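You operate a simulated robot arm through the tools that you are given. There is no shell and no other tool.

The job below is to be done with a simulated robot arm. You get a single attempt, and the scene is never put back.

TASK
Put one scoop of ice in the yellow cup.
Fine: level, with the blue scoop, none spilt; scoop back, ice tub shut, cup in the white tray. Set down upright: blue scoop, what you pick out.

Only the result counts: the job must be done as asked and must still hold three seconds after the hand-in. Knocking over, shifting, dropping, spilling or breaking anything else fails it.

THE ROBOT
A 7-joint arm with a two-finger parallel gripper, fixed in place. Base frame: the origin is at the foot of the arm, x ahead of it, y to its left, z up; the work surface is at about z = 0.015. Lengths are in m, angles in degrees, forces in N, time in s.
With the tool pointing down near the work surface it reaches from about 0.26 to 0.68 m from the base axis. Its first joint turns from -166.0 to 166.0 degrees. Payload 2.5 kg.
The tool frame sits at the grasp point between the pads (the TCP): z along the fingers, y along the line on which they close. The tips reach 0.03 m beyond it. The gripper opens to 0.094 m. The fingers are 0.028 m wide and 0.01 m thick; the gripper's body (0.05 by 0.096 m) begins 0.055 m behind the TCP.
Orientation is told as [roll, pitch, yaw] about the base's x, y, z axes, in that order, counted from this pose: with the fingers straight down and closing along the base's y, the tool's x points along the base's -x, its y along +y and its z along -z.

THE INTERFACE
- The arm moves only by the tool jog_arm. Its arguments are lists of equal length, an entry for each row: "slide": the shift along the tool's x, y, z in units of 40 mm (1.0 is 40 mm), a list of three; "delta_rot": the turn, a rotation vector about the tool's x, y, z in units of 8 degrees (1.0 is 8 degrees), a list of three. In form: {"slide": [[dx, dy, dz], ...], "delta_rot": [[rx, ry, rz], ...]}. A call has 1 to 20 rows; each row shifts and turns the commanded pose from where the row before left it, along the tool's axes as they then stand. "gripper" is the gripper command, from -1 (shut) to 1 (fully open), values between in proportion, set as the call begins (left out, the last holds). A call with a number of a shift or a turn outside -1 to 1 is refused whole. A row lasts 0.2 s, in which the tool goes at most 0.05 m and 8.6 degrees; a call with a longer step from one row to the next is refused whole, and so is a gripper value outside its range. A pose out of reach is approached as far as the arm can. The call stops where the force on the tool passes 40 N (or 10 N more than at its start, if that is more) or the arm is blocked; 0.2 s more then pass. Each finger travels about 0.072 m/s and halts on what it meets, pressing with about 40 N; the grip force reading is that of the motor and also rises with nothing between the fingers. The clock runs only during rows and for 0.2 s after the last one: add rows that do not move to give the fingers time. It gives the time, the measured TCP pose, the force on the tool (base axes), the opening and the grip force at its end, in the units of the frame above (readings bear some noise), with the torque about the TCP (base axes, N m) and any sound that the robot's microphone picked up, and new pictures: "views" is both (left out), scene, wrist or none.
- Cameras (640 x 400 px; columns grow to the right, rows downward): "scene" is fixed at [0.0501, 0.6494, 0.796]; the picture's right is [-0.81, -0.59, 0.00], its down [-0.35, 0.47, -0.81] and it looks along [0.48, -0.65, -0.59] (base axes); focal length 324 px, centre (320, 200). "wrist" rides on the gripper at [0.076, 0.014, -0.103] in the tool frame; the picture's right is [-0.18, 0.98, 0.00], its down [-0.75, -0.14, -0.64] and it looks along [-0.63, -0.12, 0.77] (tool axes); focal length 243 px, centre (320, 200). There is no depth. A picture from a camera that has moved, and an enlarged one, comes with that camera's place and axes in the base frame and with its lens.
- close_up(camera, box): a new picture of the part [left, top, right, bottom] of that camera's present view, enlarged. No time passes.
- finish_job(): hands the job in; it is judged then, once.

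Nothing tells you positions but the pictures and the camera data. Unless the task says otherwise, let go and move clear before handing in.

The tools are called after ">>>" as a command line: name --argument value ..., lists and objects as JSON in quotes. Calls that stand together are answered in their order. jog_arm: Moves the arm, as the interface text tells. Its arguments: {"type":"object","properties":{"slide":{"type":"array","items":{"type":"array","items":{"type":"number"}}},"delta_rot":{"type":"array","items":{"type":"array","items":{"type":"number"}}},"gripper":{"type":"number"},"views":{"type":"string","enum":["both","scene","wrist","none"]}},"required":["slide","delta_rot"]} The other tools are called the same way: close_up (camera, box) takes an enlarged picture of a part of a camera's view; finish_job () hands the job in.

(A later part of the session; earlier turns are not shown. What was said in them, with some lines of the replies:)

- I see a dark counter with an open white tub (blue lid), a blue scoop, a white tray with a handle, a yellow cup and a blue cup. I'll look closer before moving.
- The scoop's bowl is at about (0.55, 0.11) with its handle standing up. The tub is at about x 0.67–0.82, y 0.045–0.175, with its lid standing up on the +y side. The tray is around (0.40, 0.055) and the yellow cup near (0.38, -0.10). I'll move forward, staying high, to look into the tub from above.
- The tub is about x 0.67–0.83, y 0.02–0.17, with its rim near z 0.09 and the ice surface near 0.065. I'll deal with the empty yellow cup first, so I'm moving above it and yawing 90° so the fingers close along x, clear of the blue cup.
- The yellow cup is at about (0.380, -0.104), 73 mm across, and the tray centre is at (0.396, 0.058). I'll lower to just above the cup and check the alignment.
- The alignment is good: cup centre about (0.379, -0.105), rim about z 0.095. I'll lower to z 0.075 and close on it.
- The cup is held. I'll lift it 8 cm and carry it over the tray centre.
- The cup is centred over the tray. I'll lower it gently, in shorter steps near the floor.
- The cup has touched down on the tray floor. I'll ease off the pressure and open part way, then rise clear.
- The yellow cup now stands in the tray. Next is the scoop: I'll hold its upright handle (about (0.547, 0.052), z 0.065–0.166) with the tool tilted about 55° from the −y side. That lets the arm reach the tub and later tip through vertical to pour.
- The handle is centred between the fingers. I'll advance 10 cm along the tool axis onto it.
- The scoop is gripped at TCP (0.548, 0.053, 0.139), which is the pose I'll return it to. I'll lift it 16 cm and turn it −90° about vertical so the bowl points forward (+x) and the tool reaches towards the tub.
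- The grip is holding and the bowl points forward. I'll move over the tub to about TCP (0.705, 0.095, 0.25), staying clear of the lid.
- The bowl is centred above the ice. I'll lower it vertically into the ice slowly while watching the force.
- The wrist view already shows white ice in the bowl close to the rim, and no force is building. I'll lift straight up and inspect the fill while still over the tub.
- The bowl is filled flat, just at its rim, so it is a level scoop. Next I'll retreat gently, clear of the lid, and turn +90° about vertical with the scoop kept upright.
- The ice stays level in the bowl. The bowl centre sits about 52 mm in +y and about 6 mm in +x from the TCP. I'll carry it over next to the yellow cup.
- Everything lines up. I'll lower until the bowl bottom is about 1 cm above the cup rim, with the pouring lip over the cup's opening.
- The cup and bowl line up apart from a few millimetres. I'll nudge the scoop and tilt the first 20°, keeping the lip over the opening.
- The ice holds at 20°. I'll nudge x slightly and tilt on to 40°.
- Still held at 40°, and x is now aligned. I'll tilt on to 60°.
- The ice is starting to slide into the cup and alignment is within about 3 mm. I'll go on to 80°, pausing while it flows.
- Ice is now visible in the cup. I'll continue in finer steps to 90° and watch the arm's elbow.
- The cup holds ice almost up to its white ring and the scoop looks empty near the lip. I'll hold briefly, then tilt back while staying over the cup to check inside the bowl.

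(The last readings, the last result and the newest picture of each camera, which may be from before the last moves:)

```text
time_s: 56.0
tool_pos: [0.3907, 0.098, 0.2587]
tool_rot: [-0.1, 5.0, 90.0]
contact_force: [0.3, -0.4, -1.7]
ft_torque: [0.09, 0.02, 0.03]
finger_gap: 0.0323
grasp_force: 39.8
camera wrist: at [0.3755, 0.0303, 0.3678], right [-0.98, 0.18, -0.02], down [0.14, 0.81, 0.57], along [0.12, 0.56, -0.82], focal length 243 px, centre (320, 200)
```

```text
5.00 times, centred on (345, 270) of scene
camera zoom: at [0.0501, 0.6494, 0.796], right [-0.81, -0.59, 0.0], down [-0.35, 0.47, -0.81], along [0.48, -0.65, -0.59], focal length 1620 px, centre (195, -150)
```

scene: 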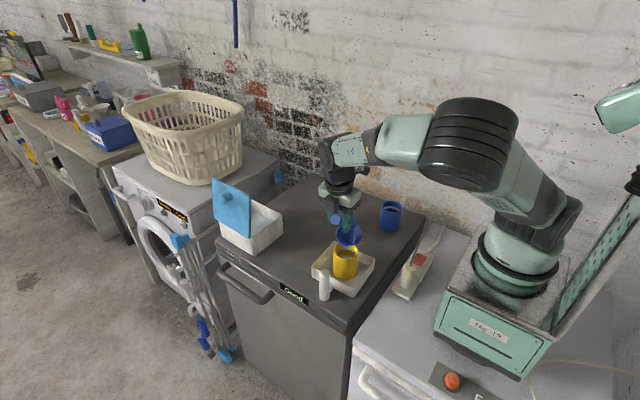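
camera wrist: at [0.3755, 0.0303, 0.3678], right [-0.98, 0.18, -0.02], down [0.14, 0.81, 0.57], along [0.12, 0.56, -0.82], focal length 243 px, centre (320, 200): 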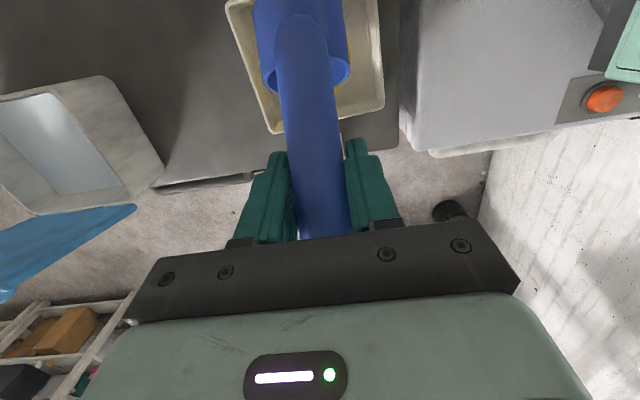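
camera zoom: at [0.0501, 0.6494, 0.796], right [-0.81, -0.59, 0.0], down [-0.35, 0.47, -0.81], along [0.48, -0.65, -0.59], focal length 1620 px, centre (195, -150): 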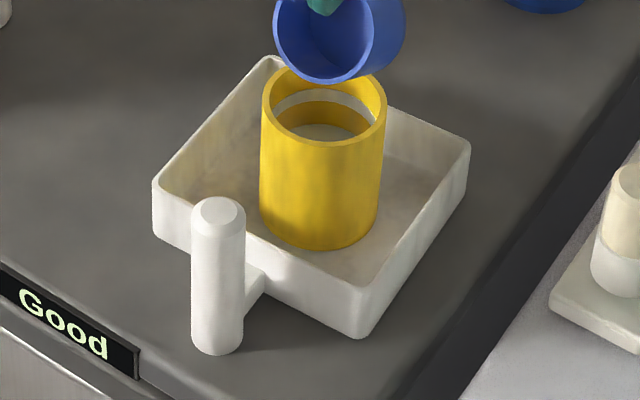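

The scoop is completely empty, the ice is in the cup, and nothing has spilt. I'll rise, tilt the scoop back upright, and carry it above its original spot.

>>> jog_arm --slide '[[0.054, 0, -0.62], [0.054, 0, -0.62], [0, 0, 0], [0, 0, 0], [0, 0, 0], [0, 0, 0], [0, 0, 0], [0, 0, 0], [0, 0, 0], [0, 0, 0], [0.161, -0.785, -0.16], [0.161, -0.785, -0.16], [0.161, -0.785, -0.16], [0.161, -0.785, -0.16], [0.161, -0.785, -0.16], [0, 0, 0]]' --delta_rot '[[0, 0, 0], [0, 0, 0], [0, -0.9375, 0], [0, -0.9375, 0], [0, -0.9375, 0], [0, -0.9375, 0], [0, -0.9375, 0], [0, -0.9375, 0], [0, -0.9375, 0], [0, -0.9375, 0], [0, 0, 0], [0, 0, 0], [0, 0, 0], [0, 0, 0], [0, 0, 0], [0, 0, 0]]' --views "both"

>>> close_up --camera "scene" --box '[310, 210, 390, 310]'

```text
time_s: 59.4
tool_pos: [0.5473, 0.0531, 0.2998]
tool_rot: [-0.1, -54.9, 90.0]
contact_force: [-0.2, -0.8, -1.3]
ft_torque: [-0.07, 0.03, 0.0]
finger_gap: 0.0321
grasp_force: 39.7
camera wrist: at [0.5333, -0.0743, 0.2968], right [-0.98, 0.1, 0.15], down [0.14, -0.09, 0.99], along [0.12, 0.99, 0.08], focal length 243 px, centre (320, 200)
```

scene: 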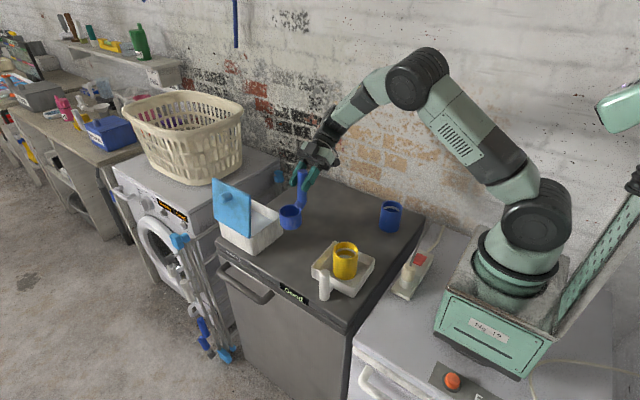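
wrist: 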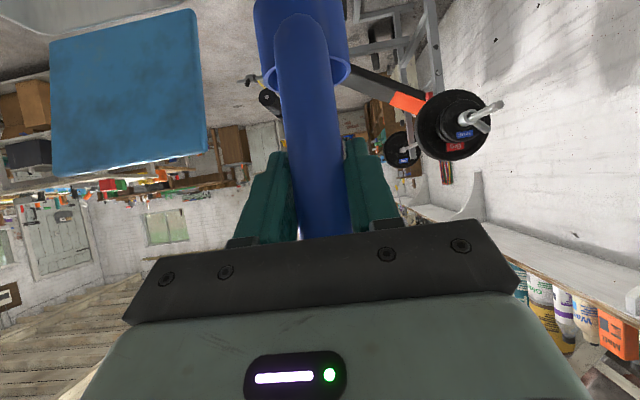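

```text
4.00 times, centred on (350, 260) of scene
camera zoom: at [0.0501, 0.6494, 0.796], right [-0.81, -0.59, 0.0], down [-0.35, 0.47, -0.81], along [0.48, -0.65, -0.59], focal length 1296 px, centre (200, -40)
```

zoom: 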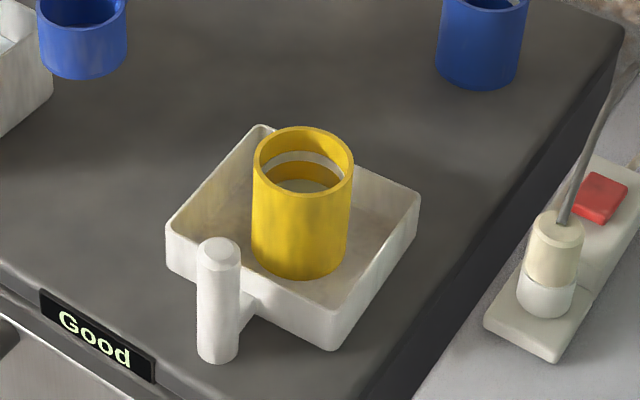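

>>> jog_arm --slide '[[0.594, -0.01, 0.416], [0.594, 0, 0.416], [0.594, 0, 0.416], [0.594, 0, 0.416], [0.5, 0, 0.35], [0, 0, 0]]' --delta_rot '[[0, 0, 0], [0, 0, 0], [0, 0, 0], [0, 0, 0], [0, 0, 0], [0, 0, 0]]' --views "scene"

>>> close_up --camera "scene" --box '[250, 180, 350, 290]'

```text
time_s: 60.8
tool_pos: [0.5489, 0.051, 0.1624]
tool_rot: [-0.3, -54.9, 90.2]
contact_force: [0.3, -0.7, -1.1]
ft_torque: [-0.11, -0.01, 0.01]
finger_gap: 0.0322
grasp_force: 39.9
```

scene: 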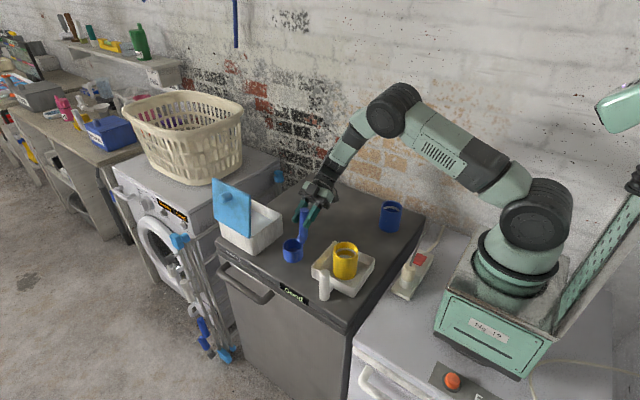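

```text
3.64 times, centred on (300, 235) of scene
camera zoom: at [0.0501, 0.6494, 0.796], right [-0.81, -0.59, 0.0], down [-0.35, 0.47, -0.81], along [0.48, -0.65, -0.59], focal length 1178 px, centre (393, 73)
```

zoom: 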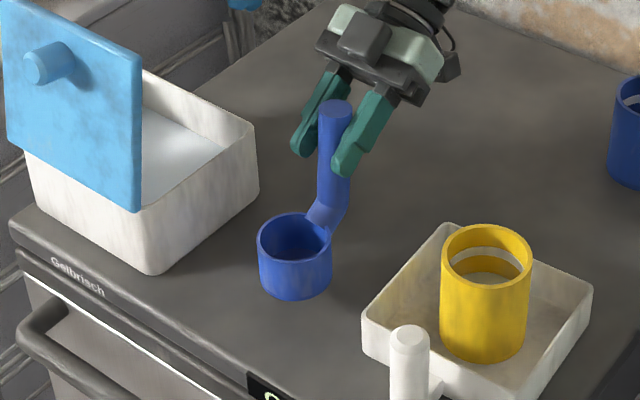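

>>> jog_arm --slide '[[0.2, 0, 0.16], [0.2, 0, 0.16], [0, 0, 0]]' --delta_rot '[[0, 0, 0], [0, 0, 0], [0, 0, 0]]' --views "none"

>>> jog_arm --slide '[[0.03, 0, 0.02], [0, 0, 0]]' --delta_rot '[[0, 0, 0], [0, 0, 0]]' --views "none"

```text
time_s: 61.6
tool_pos: [0.5494, 0.0541, 0.1416]
tool_rot: [-0.3, -55.0, 90.2]
contact_force: [-1.0, 0.3, -1.2]
ft_torque: [-0.05, 0.02, 0.03]
finger_gap: 0.0319
grasp_force: 39.4
```

```text
time_s: 62.2
tool_pos: [0.5497, 0.0528, 0.141]
tool_rot: [-0.3, -55.0, 90.3]
contact_force: [-0.5, -0.8, -1.3]
ft_torque: [-0.09, 0.01, -0.01]
finger_gap: 0.0321
grasp_force: 39.8
```

>>> jog_arm --slide '[[0.02, 0.035, 0.014], [0.015, 0, 0.0105], [0, 0, 0]]' --delta_rot '[[0, 0, 0], [0, 0, 0], [0, 0, 0]]' --views "none"

>>> jog_arm --slide '[[0.015, 0, 0.0105], [0, 0, 0]]' --delta_rot '[[0, 0, 0], [0, 0, 0]]' --views "none"

```text
time_s: 63.0
tool_pos: [0.5485, 0.0539, 0.1407]
tool_rot: [-0.2, -55.1, 90.3]
contact_force: [-3.5, -3.1, 10.9]
ft_torque: [-0.01, 0.02, 0.0]
finger_gap: 0.0322
grasp_force: 39.7
```

```text
time_s: 63.6
tool_pos: [0.5481, 0.0537, 0.1393]
tool_rot: [-0.6, -55.1, 90.4]
contact_force: [-4.1, -7.3, 26.5]
ft_torque: [0.09, -0.03, 0.01]
finger_gap: 0.0322
grasp_force: 39.7
```

The scoop is touching the counter at its original spot. I'll ease the pressure off, open, and back straight out.

>>> jog_arm --slide '[[-0.015, 0, -0.0105], [0, 0, 0]]' --delta_rot '[[0, 0, 0], [0, 0, 0]]' --views "none"

>>> jog_arm --slide '[[0, 0, 0], [0, 0, 0], [0, 0, 0], [0, 0, 0], [0, 0, 0]]' --delta_rot '[[0, 0, 0], [0, 0, 0], [0, 0, 0], [0, 0, 0], [0, 0, 0]]' --gripper 0.7 --views "both"

>>> close_up --camera "scene" --box '[250, 180, 350, 290]'

```text
time_s: 64.2
tool_pos: [0.5482, 0.054, 0.1391]
tool_rot: [-0.3, -55.0, 90.3]
contact_force: [-0.6, -3.2, 20.0]
ft_torque: [0.15, -0.08, -0.04]
finger_gap: 0.0321
grasp_force: 39.5
```

```text
time_s: 65.4
tool_pos: [0.5482, 0.0536, 0.1371]
tool_rot: [-0.2, -55.0, 90.2]
contact_force: [0.0, 0.0, 0.5]
ft_torque: [0.03, -0.04, -0.01]
finger_gap: 0.0801
grasp_force: 0.1
camera wrist: at [0.5333, -0.0742, 0.1347], right [-0.98, 0.1, 0.15], down [0.14, -0.09, 0.99], along [0.12, 0.99, 0.08], focal length 243 px, centre (320, 200)
```

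scene: 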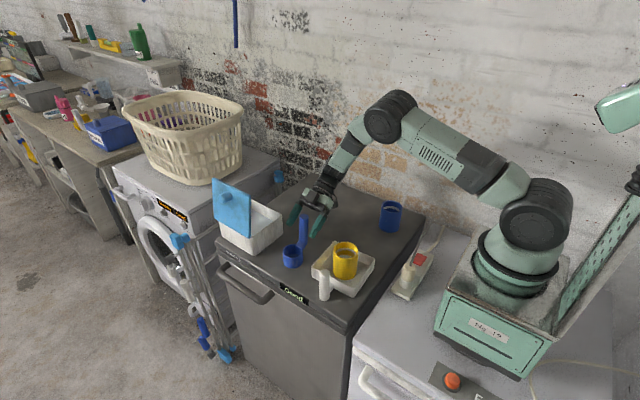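
wrist: 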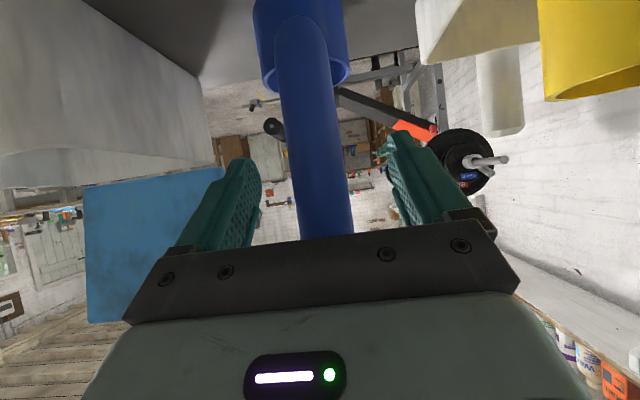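

```text
3.64 times, centred on (300, 235) of scene
camera zoom: at [0.0501, 0.6494, 0.796], right [-0.81, -0.59, 0.0], down [-0.35, 0.47, -0.81], along [0.48, -0.65, -0.59], focal length 1178 px, centre (393, 73)
```

zoom: 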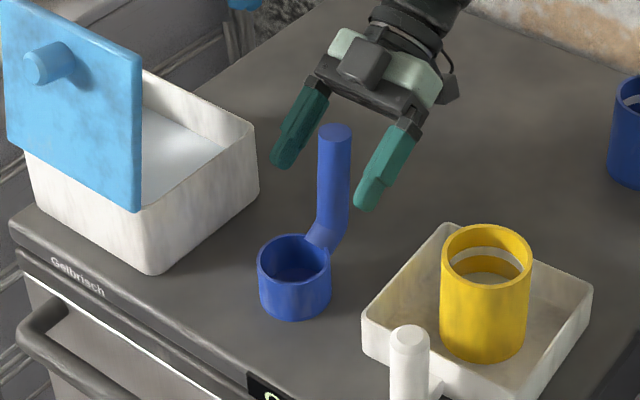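

The scoop stands back upright at its original spot. I'll back out along the tool axis, return to pointing down, and shut the fingers.

>>> jog_arm --slide '[[0, 0, -0.3], [0, 0, -0.7], [0, 0, -0.9], [0, 0, -0.9], [-0.6, 0, -0.4], [-0.8, 0, -0.5], [0, 0, 0], [0, 0, 0], [0, 0, 0], [0, 0, 0], [0, 0, 0], [0, 0, 0], [0, 0, 0], [0, 0, 0]]' --delta_rot '[[0, 0, 0], [0, 0, 0], [0, 0, 0], [0, 0, 0], [0, 0, 0], [0, 0, 0], [0, 0.982, 0], [0, 0.982, 0], [0, 0.982, 0], [0, 0.982, 0], [0, 0.982, 0], [0, 0.982, 0], [0, 0.982, 0], [0, 0, 0]]' --views "both"

>>> close_up --camera "scene" --box '[200, 160, 400, 310]'

```text
time_s: 68.4
tool_pos: [0.547, -0.0359, 0.269]
tool_rot: [-0.1, 0.1, 89.9]
contact_force: [-0.1, 0.5, 0.6]
ft_torque: [-0.02, 0.02, -0.01]
finger_gap: 0.0798
grasp_force: 0.1
camera wrist: at [0.5323, -0.1119, 0.3707], right [-0.98, 0.18, 0.0], down [0.14, 0.76, 0.64], along [0.12, 0.63, -0.77], focal length 243 px, centre (320, 200)
```

scene: 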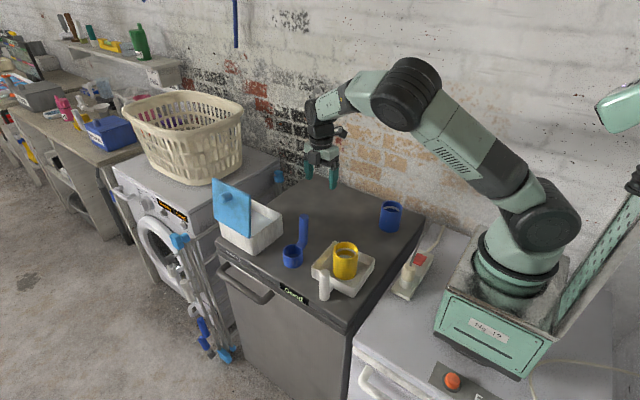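
wrist: 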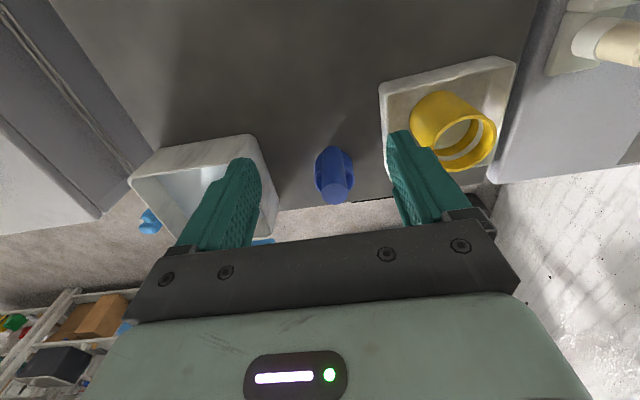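

```text
2.67 times, centred on (300, 235) of scene
camera zoom: at [0.0501, 0.6494, 0.796], right [-0.81, -0.59, 0.0], down [-0.35, 0.47, -0.81], along [0.48, -0.65, -0.59], focal length 864 px, centre (373, 107)
```

zoom: 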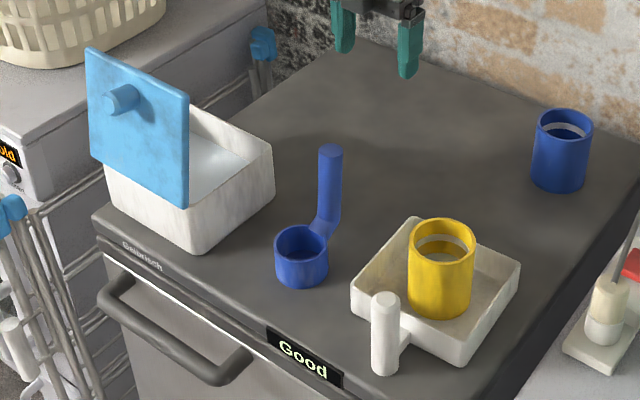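

Everything is in place except the lid. I'll shut the fingers, yaw back to 0 and move to look at the lid from above.

>>> jog_arm --slide '[[0, 0, -0.25], [0, 0, -0.25], [0, 0, -0.25], [0, 0, -0.25], [0, 0, -0.25], [0, 0, -0.25], [0, 0, -0.25], [0, 0, -0.25], [0, 0, -0.25], [0, 0, -0.25], [0, 0, -0.25], [0, 0, -0.25], [-0.065, 0.9, 0], [-0.065, 0.9, 0], [-0.065, 0.9, 0], [-0.065, 0.9, 0], [-0.065, 0.9, 0], [0, 0, 0]]' --delta_rot '[[0, 0, 0.9375], [0, 0, 0.9375], [0, 0, 0.9375], [0, 0, 0.9375], [0, 0, 0.9375], [0, 0, 0.9375], [0, 0, 0.9375], [0, 0, 0.9375], [0, 0, 0.9375], [0, 0, 0.9375], [0, 0, 0.9375], [0, 0, 0.9375], [0, 0, 0], [0, 0, 0], [0, 0, 0], [0, 0, 0], [0, 0, 0], [0, 0, 0]]' --gripper -1 --views "both"

>>> close_up --camera "wrist" --box '[220, 60, 420, 230]'

```text
time_s: 72.2
tool_pos: [0.5595, 0.1467, 0.3871]
tool_rot: [0.1, -0.1, 0.0]
contact_force: [0.1, 0.1, -0.1]
ft_torque: [0.02, 0.0, 0.0]
finger_gap: 0.0003
grasp_force: 33.2
camera wrist: at [0.4826, 0.1608, 0.4899], right [0.18, 0.98, 0.0], down [0.75, -0.14, 0.64], along [0.63, -0.12, -0.77], focal length 243 px, centre (320, 200)
```

scene: 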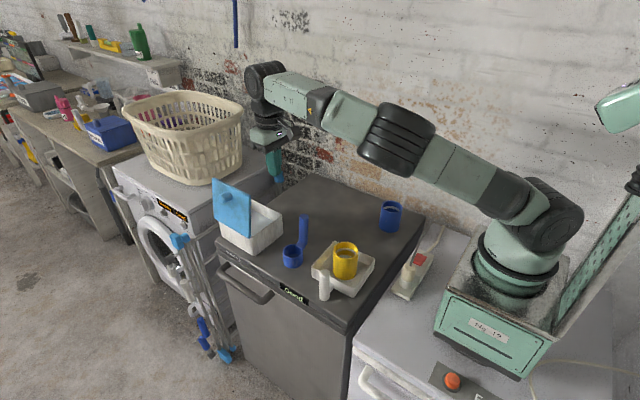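
wrist: 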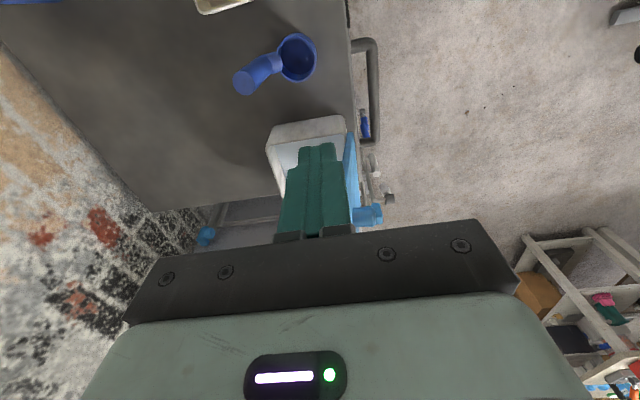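

```text
2.35 times, centred on (320, 145) of wrist
camera zoom: at [0.4826, 0.1608, 0.4899], right [0.18, 0.98, 0.0], down [0.75, -0.14, 0.64], along [0.63, -0.12, -0.77], focal length 571 px, centre (320, 329)
```

zoom: 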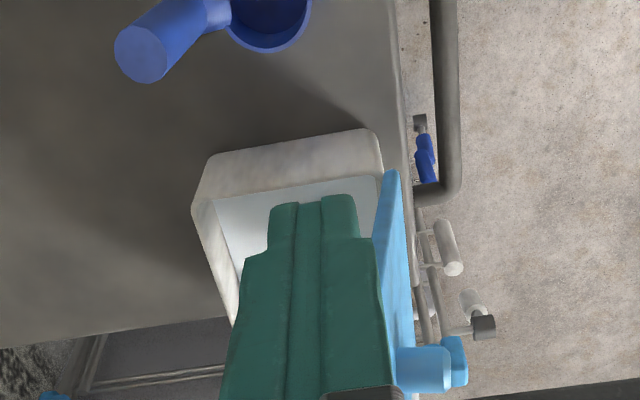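

The lid stands nearly upright on the tub's +y rim, with its lower edge at y about 0.178 and its top at z about 0.235. I'll tilt the closed fingers forward 25° and go over to the outer (+y) side of the lid, near its close end, so I can push it shut.

>>> jog_arm --slide '[[-0.64, 0.4, 0.1], [-0.64, 0.4, 0.2], [-0.64, 0.4, 0.2], [-0.64, 0.4, 0.2], [-0.64, 0.4, 0.2], [0, 0, 0], [0, 0, 0], [0, 0, 0], [0, 0, 0], [0, 0, 0]]' --delta_rot '[[0, 0, 0], [0, 0, 0], [0, 0, 0], [0, 0, 0], [0, 0, 0], [0, -0.78, 0], [0, -0.78, 0], [0, -0.78, 0], [0, -0.78, 0], [0, 0, 0]]' --views "both"

>>> close_up --camera "scene" --box '[200, 130, 300, 250]'

```text
time_s: 74.4
tool_pos: [0.5981, 0.1747, 0.3655]
tool_rot: [-0.1, -25.2, 0.0]
contact_force: [-0.4, -0.2, 0.2]
ft_torque: [0.0, -0.01, 0.01]
finger_gap: 0.0001
grasp_force: 32.9
out of reach, approached as far as the arm can: row 2, 3, 4, 5
camera wrist: at [0.4852, 0.1897, 0.4251], right [0.17, 0.98, 0.08], down [0.41, -0.14, 0.9], along [0.9, -0.12, -0.43], focal length 243 px, centre (320, 200)
```

scene: 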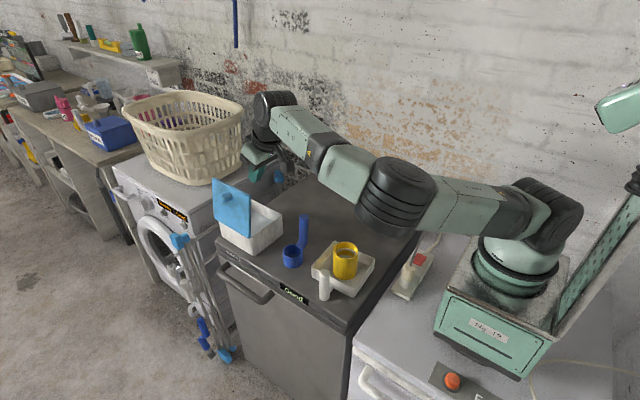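
wrist: 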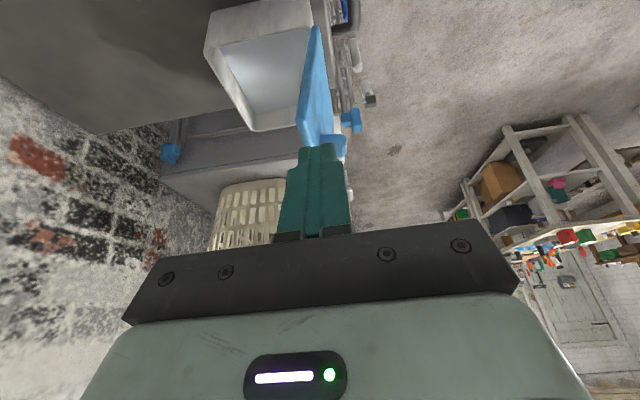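

```text
3.33 times, centred on (250, 190) of scene
camera zoom: at [0.0501, 0.6494, 0.796], right [-0.81, -0.59, 0.0], down [-0.35, 0.47, -0.81], along [0.48, -0.65, -0.59], focal length 1080 px, centre (553, 233)
```

zoom: 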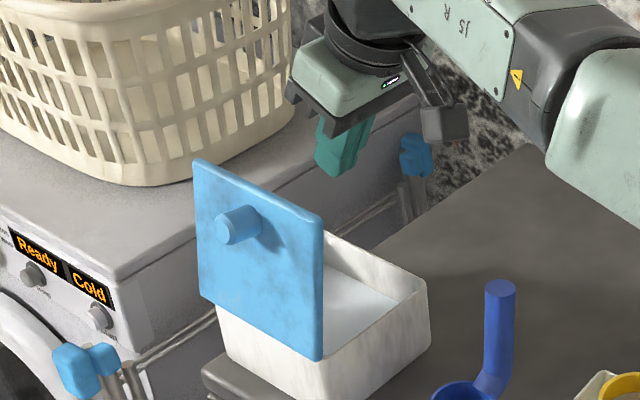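

That tool-down pose was just out of reach, so I'll pitch the tool further forward, to 45°, and then move over to the outer side of the lid while still high.

>>> jog_arm --slide '[[0, 0, 0], [0, 0, 0], [0, 0, 0], [-0.25, 0.42, 0.48], [-0.25, 0.42, 0.48], [-0.25, 0.42, 0.48], [0, 0, 0]]' --delta_rot '[[0, -0.83, 0], [0, -0.83, 0], [0, -0.83, 0], [0, 0, 0], [0, 0, 0], [0, 0, 0], [0, 0, 0]]' --views "both"

>>> close_up --camera "scene" --box '[200, 130, 300, 250]'

>>> close_up --camera "wrist" --box '[180, 0, 400, 160]'

```text
time_s: 76.0
tool_pos: [0.6614, 0.2257, 0.3446]
tool_rot: [0.0, -45.1, 0.1]
contact_force: [-0.1, 0.5, 0.6]
ft_torque: [0.0, 0.01, -0.01]
finger_gap: 0.0001
grasp_force: 33.4
camera wrist: at [0.5333, 0.2399, 0.3625], right [0.13, 0.98, 0.13], down [0.08, -0.14, 0.99], along [0.99, -0.12, -0.1], focal length 243 px, centre (320, 200)
```

scene: 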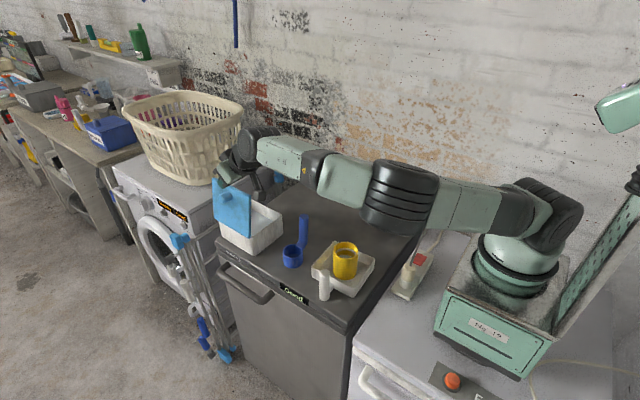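
wrist: 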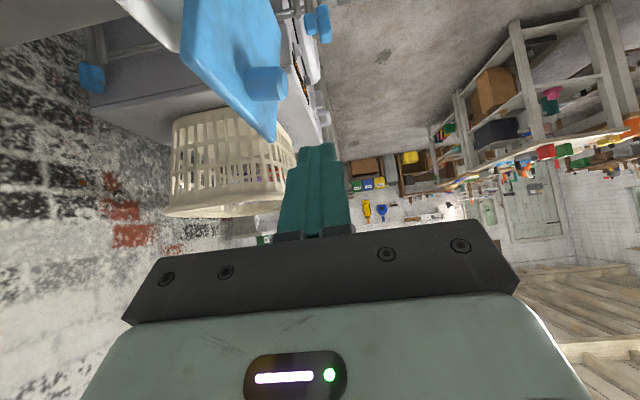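

```text
3.33 times, centred on (250, 190) of scene
camera zoom: at [0.0501, 0.6494, 0.796], right [-0.81, -0.59, 0.0], down [-0.35, 0.47, -0.81], along [0.48, -0.65, -0.59], focal length 1080 px, centre (553, 233)
```

zoom: 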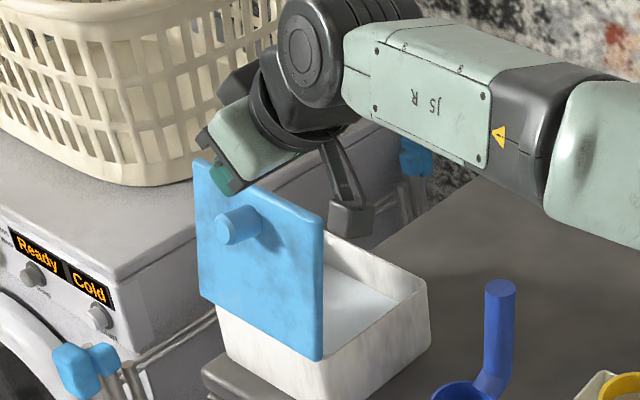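

```text
2.50 times, centred on (290, 80) of wrist
camera zoom: at [0.5333, 0.2399, 0.3625], right [0.13, 0.98, 0.13], down [0.08, -0.14, 0.99], along [0.99, -0.12, -0.1], focal length 606 px, centre (395, 500)
```

zoom: 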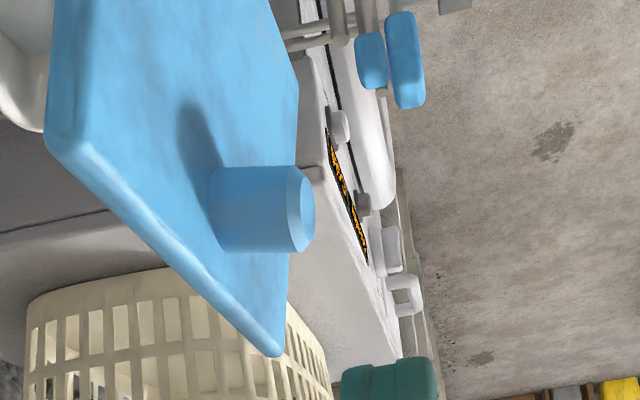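

The lid's top edge is at y about 0.15 and z about 0.243, with the knob near x 0.75. I'll descend on the outer side and level the pitch to 30°, ready to push at about 10 cm above the hinge.

>>> jog_arm --slide '[[0.486, 0, 0.65], [0.486, 0, 0.65], [0.486, 0, 0.65], [0.486, 0, 0.65], [0, 0, 0], [0, 0, 0], [0, 0, 0]]' --delta_rot '[[0, 0, 0], [0, 0, 0], [0, 0, 0], [0, 0, 0], [0, 0.9375, 0], [0, 0.9375, 0], [0, 0, 0]]' --views "both"

>>> close_up --camera "scene" --box '[200, 130, 300, 250]'

>>> close_up --camera "wrist" --box '[180, 0, 400, 160]'

```text
time_s: 77.6
tool_pos: [0.6796, 0.2263, 0.2162]
tool_rot: [-0.1, -29.9, 0.1]
contact_force: [-0.1, -0.2, 0.0]
ft_torque: [0.0, 0.04, 0.02]
finger_gap: 0.0001
grasp_force: 33.1
camera wrist: at [0.5619, 0.2404, 0.2672], right [0.16, 0.98, 0.09], down [0.33, -0.14, 0.93], along [0.93, -0.12, -0.35], focal length 243 px, centre (320, 200)
```

scene: 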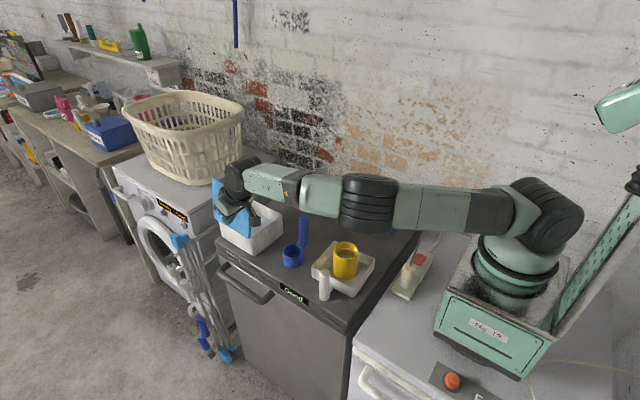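
wrist: 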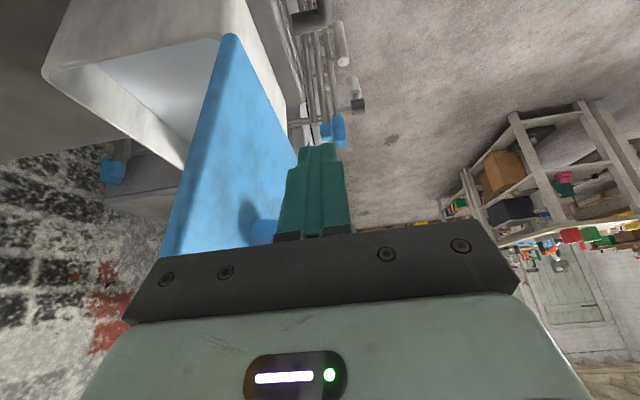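

```text
3.33 times, centred on (250, 190) of scene
camera zoom: at [0.0501, 0.6494, 0.796], right [-0.81, -0.59, 0.0], down [-0.35, 0.47, -0.81], along [0.48, -0.65, -0.59], focal length 1080 px, centre (553, 233)
```

zoom: 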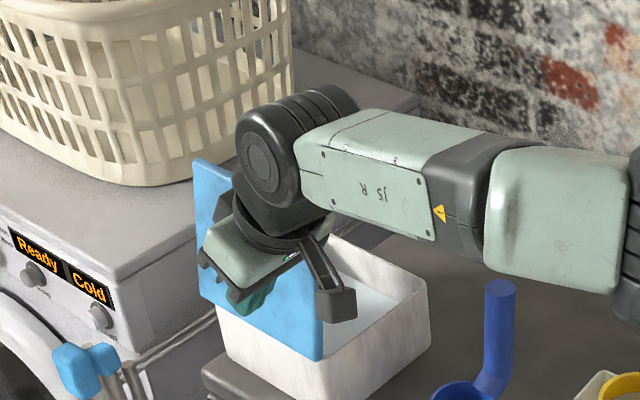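

```text
2.50 times, centred on (290, 80) of wrist
camera zoom: at [0.5619, 0.2404, 0.2672], right [0.16, 0.98, 0.09], down [0.33, -0.14, 0.93], along [0.93, -0.12, -0.35], focal length 606 px, centre (395, 500)
```

zoom: 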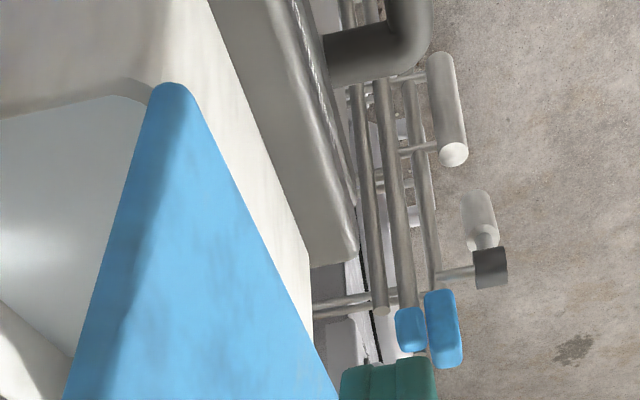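

I'll level the pitch to 20° to stay clear of the scoop, move in to touch the lid, and start pushing it.

>>> jog_arm --slide '[[0, 0, 0], [0, 0, 0], [0, -0.4, 0], [0, -0.4, 0], [0, -0.4, 0], [0.008, -0.29, 0.024], [0.008, -0.29, 0.024], [0, 0, 0]]' --delta_rot '[[0, 0.625, 0], [0, 0.625, 0], [0, 0, 0], [0, 0, 0], [0, 0, 0], [0, 0, 0], [0, 0, 0], [0, 0, 0]]' --views "both"

>>> close_up --camera "scene" --box '[200, 130, 300, 250]'

```text
time_s: 79.4
tool_pos: [0.6786, 0.1545, 0.2146]
tool_rot: [-0.1, -27.5, 0.1]
contact_force: [-0.1, 0.9, -0.3]
ft_torque: [0.02, 0.02, 0.0]
finger_gap: 0.0
grasp_force: 32.9
out of reach, approached as far as the arm can: row 2
camera wrist: at [0.5642, 0.1687, 0.2703], right [0.16, 0.98, 0.08], down [0.37, -0.14, 0.92], along [0.91, -0.12, -0.39], focal length 243 px, centre (320, 200)
```

scene: 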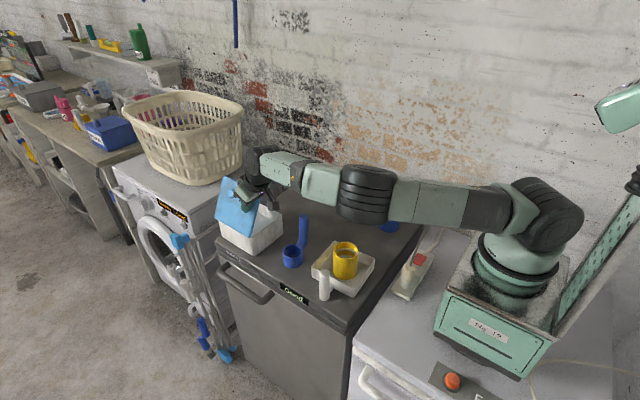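
wrist: 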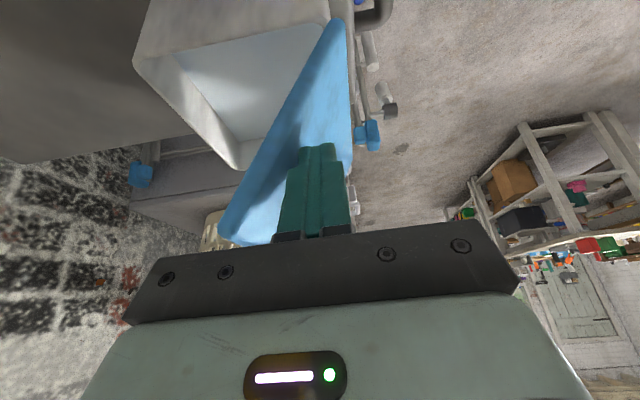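

```text
3.33 times, centred on (250, 190) of scene
camera zoom: at [0.0501, 0.6494, 0.796], right [-0.81, -0.59, 0.0], down [-0.35, 0.47, -0.81], along [0.48, -0.65, -0.59], focal length 1080 px, centre (553, 233)
```

zoom: 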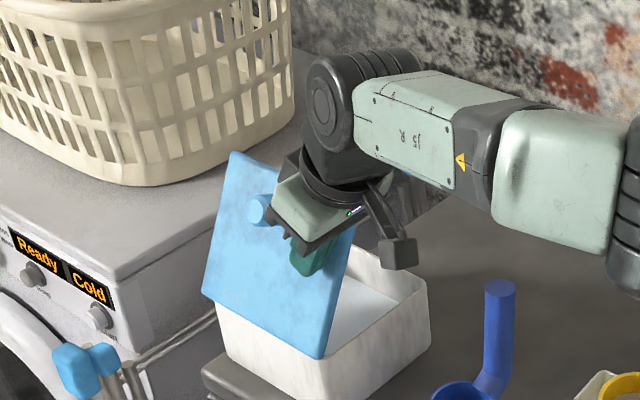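

The lid moves with the push and stays where I leave it. I'll continue along the closing arc.

>>> jog_arm --slide '[[0.079, -0.269, 0.151], [0.079, -0.269, 0.151], [0.11, -0.206, 0.211], [0.11, -0.206, 0.211], [0.119, -0.138, 0.228], [0.119, -0.138, 0.228], [0, 0, 0]]' --delta_rot '[[0, 0, 0], [0, 0, 0], [0, 0, 0], [0, 0, 0], [0, 0, 0], [0, 0, 0], [0, 0, 0]]' --views "both"

>>> close_up --camera "scene" --box '[200, 130, 320, 270]'

```text
time_s: 81.0
tool_pos: [0.6815, 0.1068, 0.1615]
tool_rot: [0.1, -27.5, 0.1]
contact_force: [-0.1, 0.0, 0.8]
ft_torque: [0.02, -0.01, 0.02]
finger_gap: 0.0
grasp_force: 32.7
camera wrist: at [0.5649, 0.1209, 0.2175], right [0.16, 0.98, 0.08], down [0.37, -0.14, 0.92], along [0.91, -0.12, -0.39], focal length 243 px, centre (320, 200)
```

scene: 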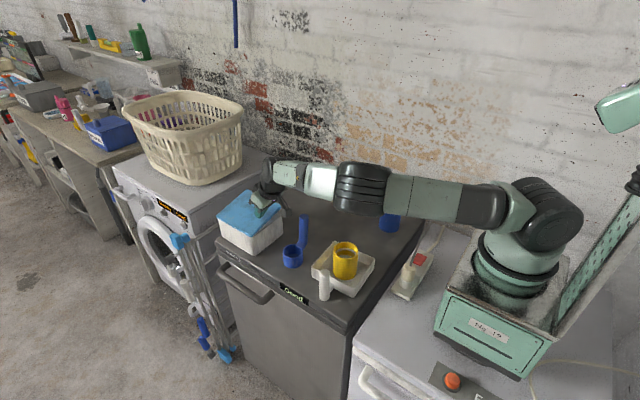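
wrist: 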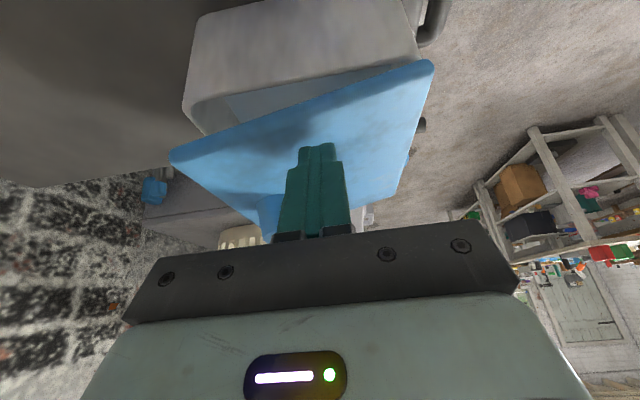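

```text
2.86 times, centred on (260, 200) of scene
camera zoom: at [0.0501, 0.6494, 0.796], right [-0.81, -0.59, 0.0], down [-0.35, 0.47, -0.81], along [0.48, -0.65, -0.59], focal length 926 px, centre (491, 200)
```

zoom: 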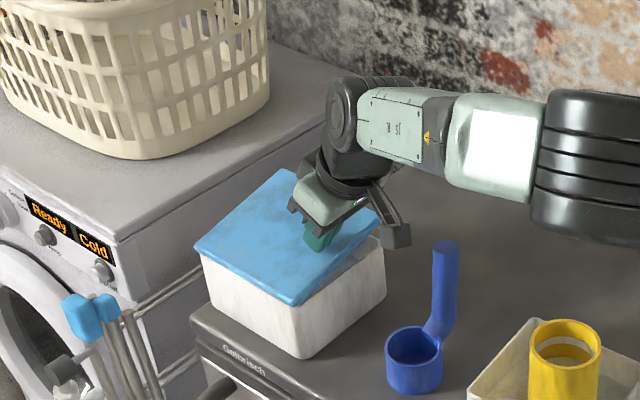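

The lid is about two thirds shut, and the scoop and camera are clear of each other. I'll press it down the rest of the way gently.

>>> jog_arm --slide '[[0.124, -0.075, 0.239], [0.124, -0.075, 0.239], [0.06, -0.03, 0.11], [0, 0, 0]]' --delta_rot '[[0, 0, 0], [0, 0, 0], [0, 0, 0], [0, 0, 0]]' --views "both"

>>> close_up --camera "scene" --box '[200, 130, 320, 270]'

```text
time_s: 81.7
tool_pos: [0.6832, 0.1016, 0.1454]
tool_rot: [0.1, -28.0, 0.1]
contact_force: [-3.4, 0.6, 8.6]
ft_torque: [0.03, 0.05, -0.02]
finger_gap: 0.0001
grasp_force: 33.4
stopped in row 3: the force on the tool passed its limit at 48 N (the readings are from after the stop); the commanded pose is now the measured one
camera wrist: at [0.5667, 0.1159, 0.1999], right [0.16, 0.98, 0.09], down [0.36, -0.14, 0.92], along [0.92, -0.12, -0.38], focal length 243 px, centre (320, 200)
```

scene: 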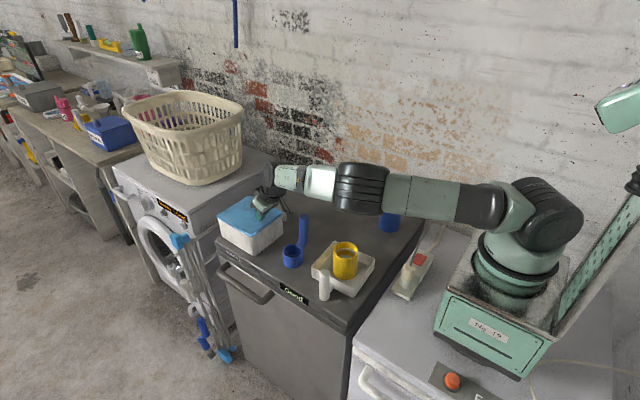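
wrist: 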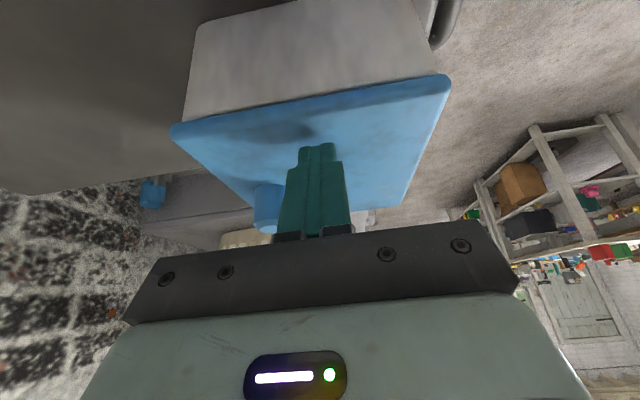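

```text
2.86 times, centred on (260, 200) of scene
camera zoom: at [0.0501, 0.6494, 0.796], right [-0.81, -0.59, 0.0], down [-0.35, 0.47, -0.81], along [0.48, -0.65, -0.59], focal length 926 px, centre (491, 200)
```

zoom: 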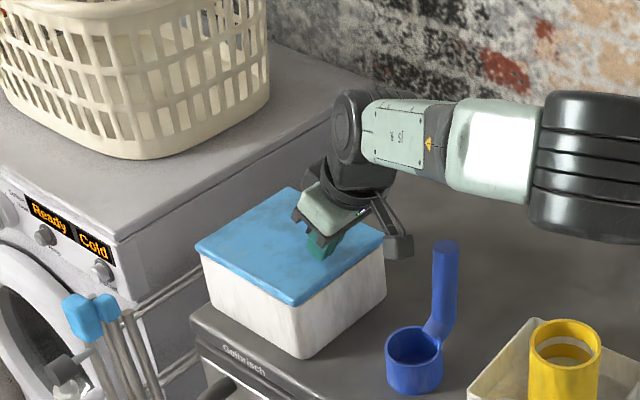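

>>> close_up --camera "scene" --box '[212, 190, 282, 260]'

>>> close_up --camera "wrist" --box '[150, 0, 470, 240]'

```text
5.71 times, centred on (247, 225) of scene
camera zoom: at [0.0501, 0.6494, 0.796], right [-0.81, -0.59, 0.0], down [-0.35, 0.47, -0.81], along [0.48, -0.65, -0.59], focal length 1851 px, centre (737, 57)
```

zoom: 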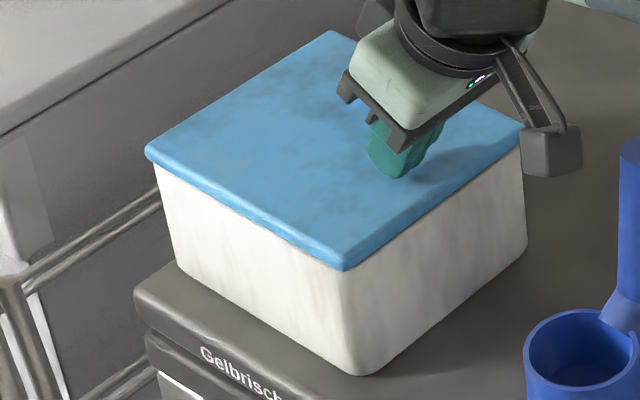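

```text
1.67 times, centred on (310, 120) of wrist
camera zoom: at [0.5667, 0.1159, 0.1999], right [0.16, 0.98, 0.09], down [0.36, -0.14, 0.92], along [0.92, -0.12, -0.38], focal length 404 px, centre (337, 333)
```

zoom: 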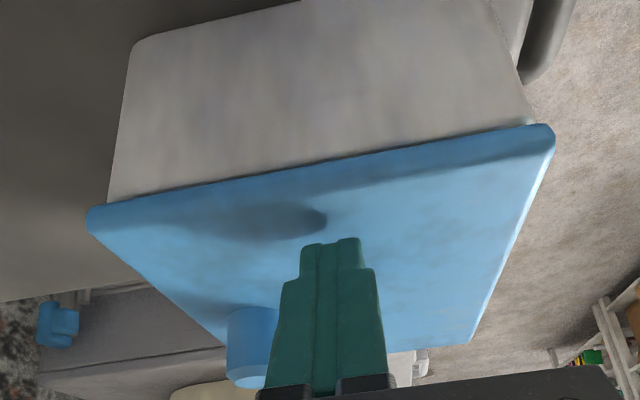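

The lid is flush shut. I'll lift straight up and retract, then check the whole scene.

>>> jog_arm --slide '[[-0.2, 0, -0.4], [-0.46, 0, -0.85], [-0.46, 0, -0.85], [-0.46, 0, -0.85], [-0.46, 0, -0.85], [0, 0, 0]]' --delta_rot '[[0, 0, 0], [0, 0, 0], [0, 0, 0], [0, 0, 0], [0, 0, 0], [0, 0, 0]]' --views "both"

>>> close_up --camera "scene" --box '[205, 170, 325, 280]'

>>> close_up --camera "scene" --box '[300, 190, 430, 310]'

```text
time_s: 83.1
tool_pos: [0.6838, 0.1009, 0.3153]
tool_rot: [0.1, -28.0, 0.1]
contact_force: [0.4, 0.1, 0.8]
ft_torque: [0.04, 0.01, 0.0]
finger_gap: 0.0002
grasp_force: 32.8
camera wrist: at [0.5679, 0.1137, 0.3698], right [0.16, 0.98, 0.09], down [0.36, -0.14, 0.92], along [0.92, -0.12, -0.38], focal length 243 px, centre (320, 200)
```

scene: 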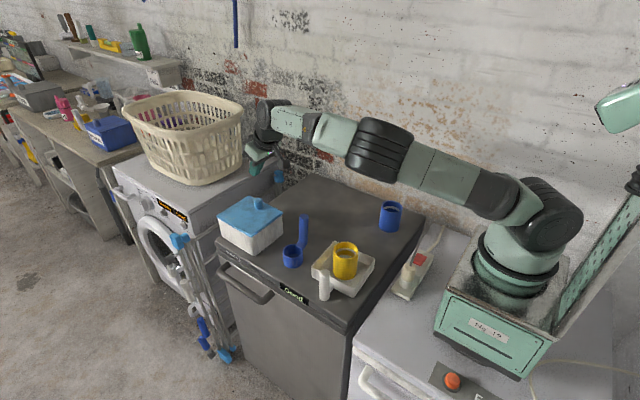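
wrist: 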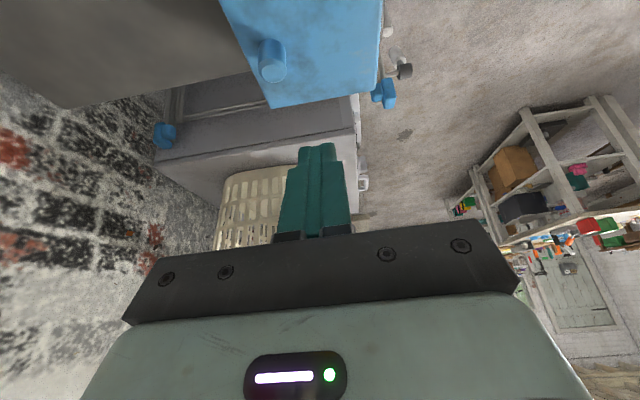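

```text
3.64 times, centred on (265, 225) of scene
camera zoom: at [0.0501, 0.6494, 0.796], right [-0.81, -0.59, 0.0], down [-0.35, 0.47, -0.81], along [0.48, -0.65, -0.59], focal length 1178 px, centre (520, 109)
```

zoom: 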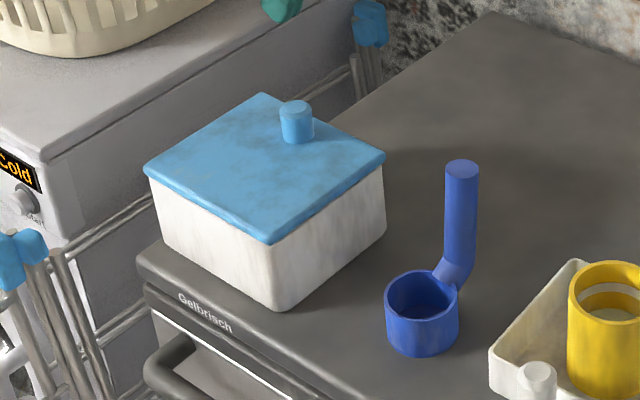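

```text
3.33 times, centred on (365, 250) of scene
camera zoom: at [0.0501, 0.6494, 0.796], right [-0.81, -0.59, 0.0], down [-0.35, 0.47, -0.81], along [0.48, -0.65, -0.59], focal length 1080 px, centre (170, 33)
```

zoom: 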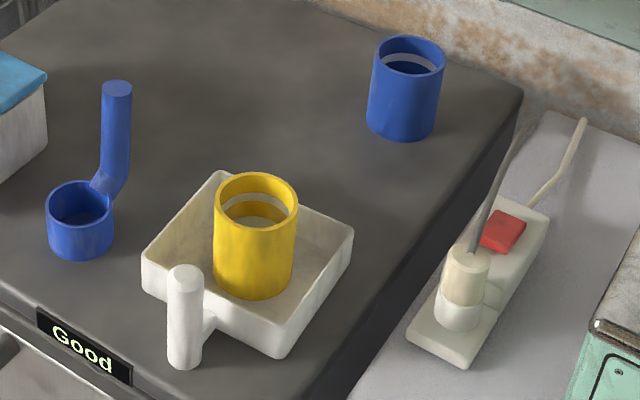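

Everything is in place. The tub is shut, the scoop stands back upright on its spot, and the yellow cup with its level scoop of ice stands in the tray. Nothing has spilt or shifted and the arm is clear, so I'm handing in.

>>> finish_job

```text
The job is handed in.
```

The job is handed in. The yellow cup now holds one level scoop of ice and stands upright in the white tray.

- **Ice:** I used the blue scoop once. It filled flat to within about 2 mm of its rim and emptied completely into the cup. I saw no spills on the counter or in the tray.
- **Blue scoop:** it is back upright on its original spot, matching the starting picture.
- **Ice tub:** the lid is flush shut. The last push stopped at the force limit (48 N) as the lid seated, and the tub did not move.
- **Everything else:** the tray is where it started, and nothing touched the blue cup. The arm was clear of everything at hand-in.

I don't have the judged result, only that the hand-in was accepted.
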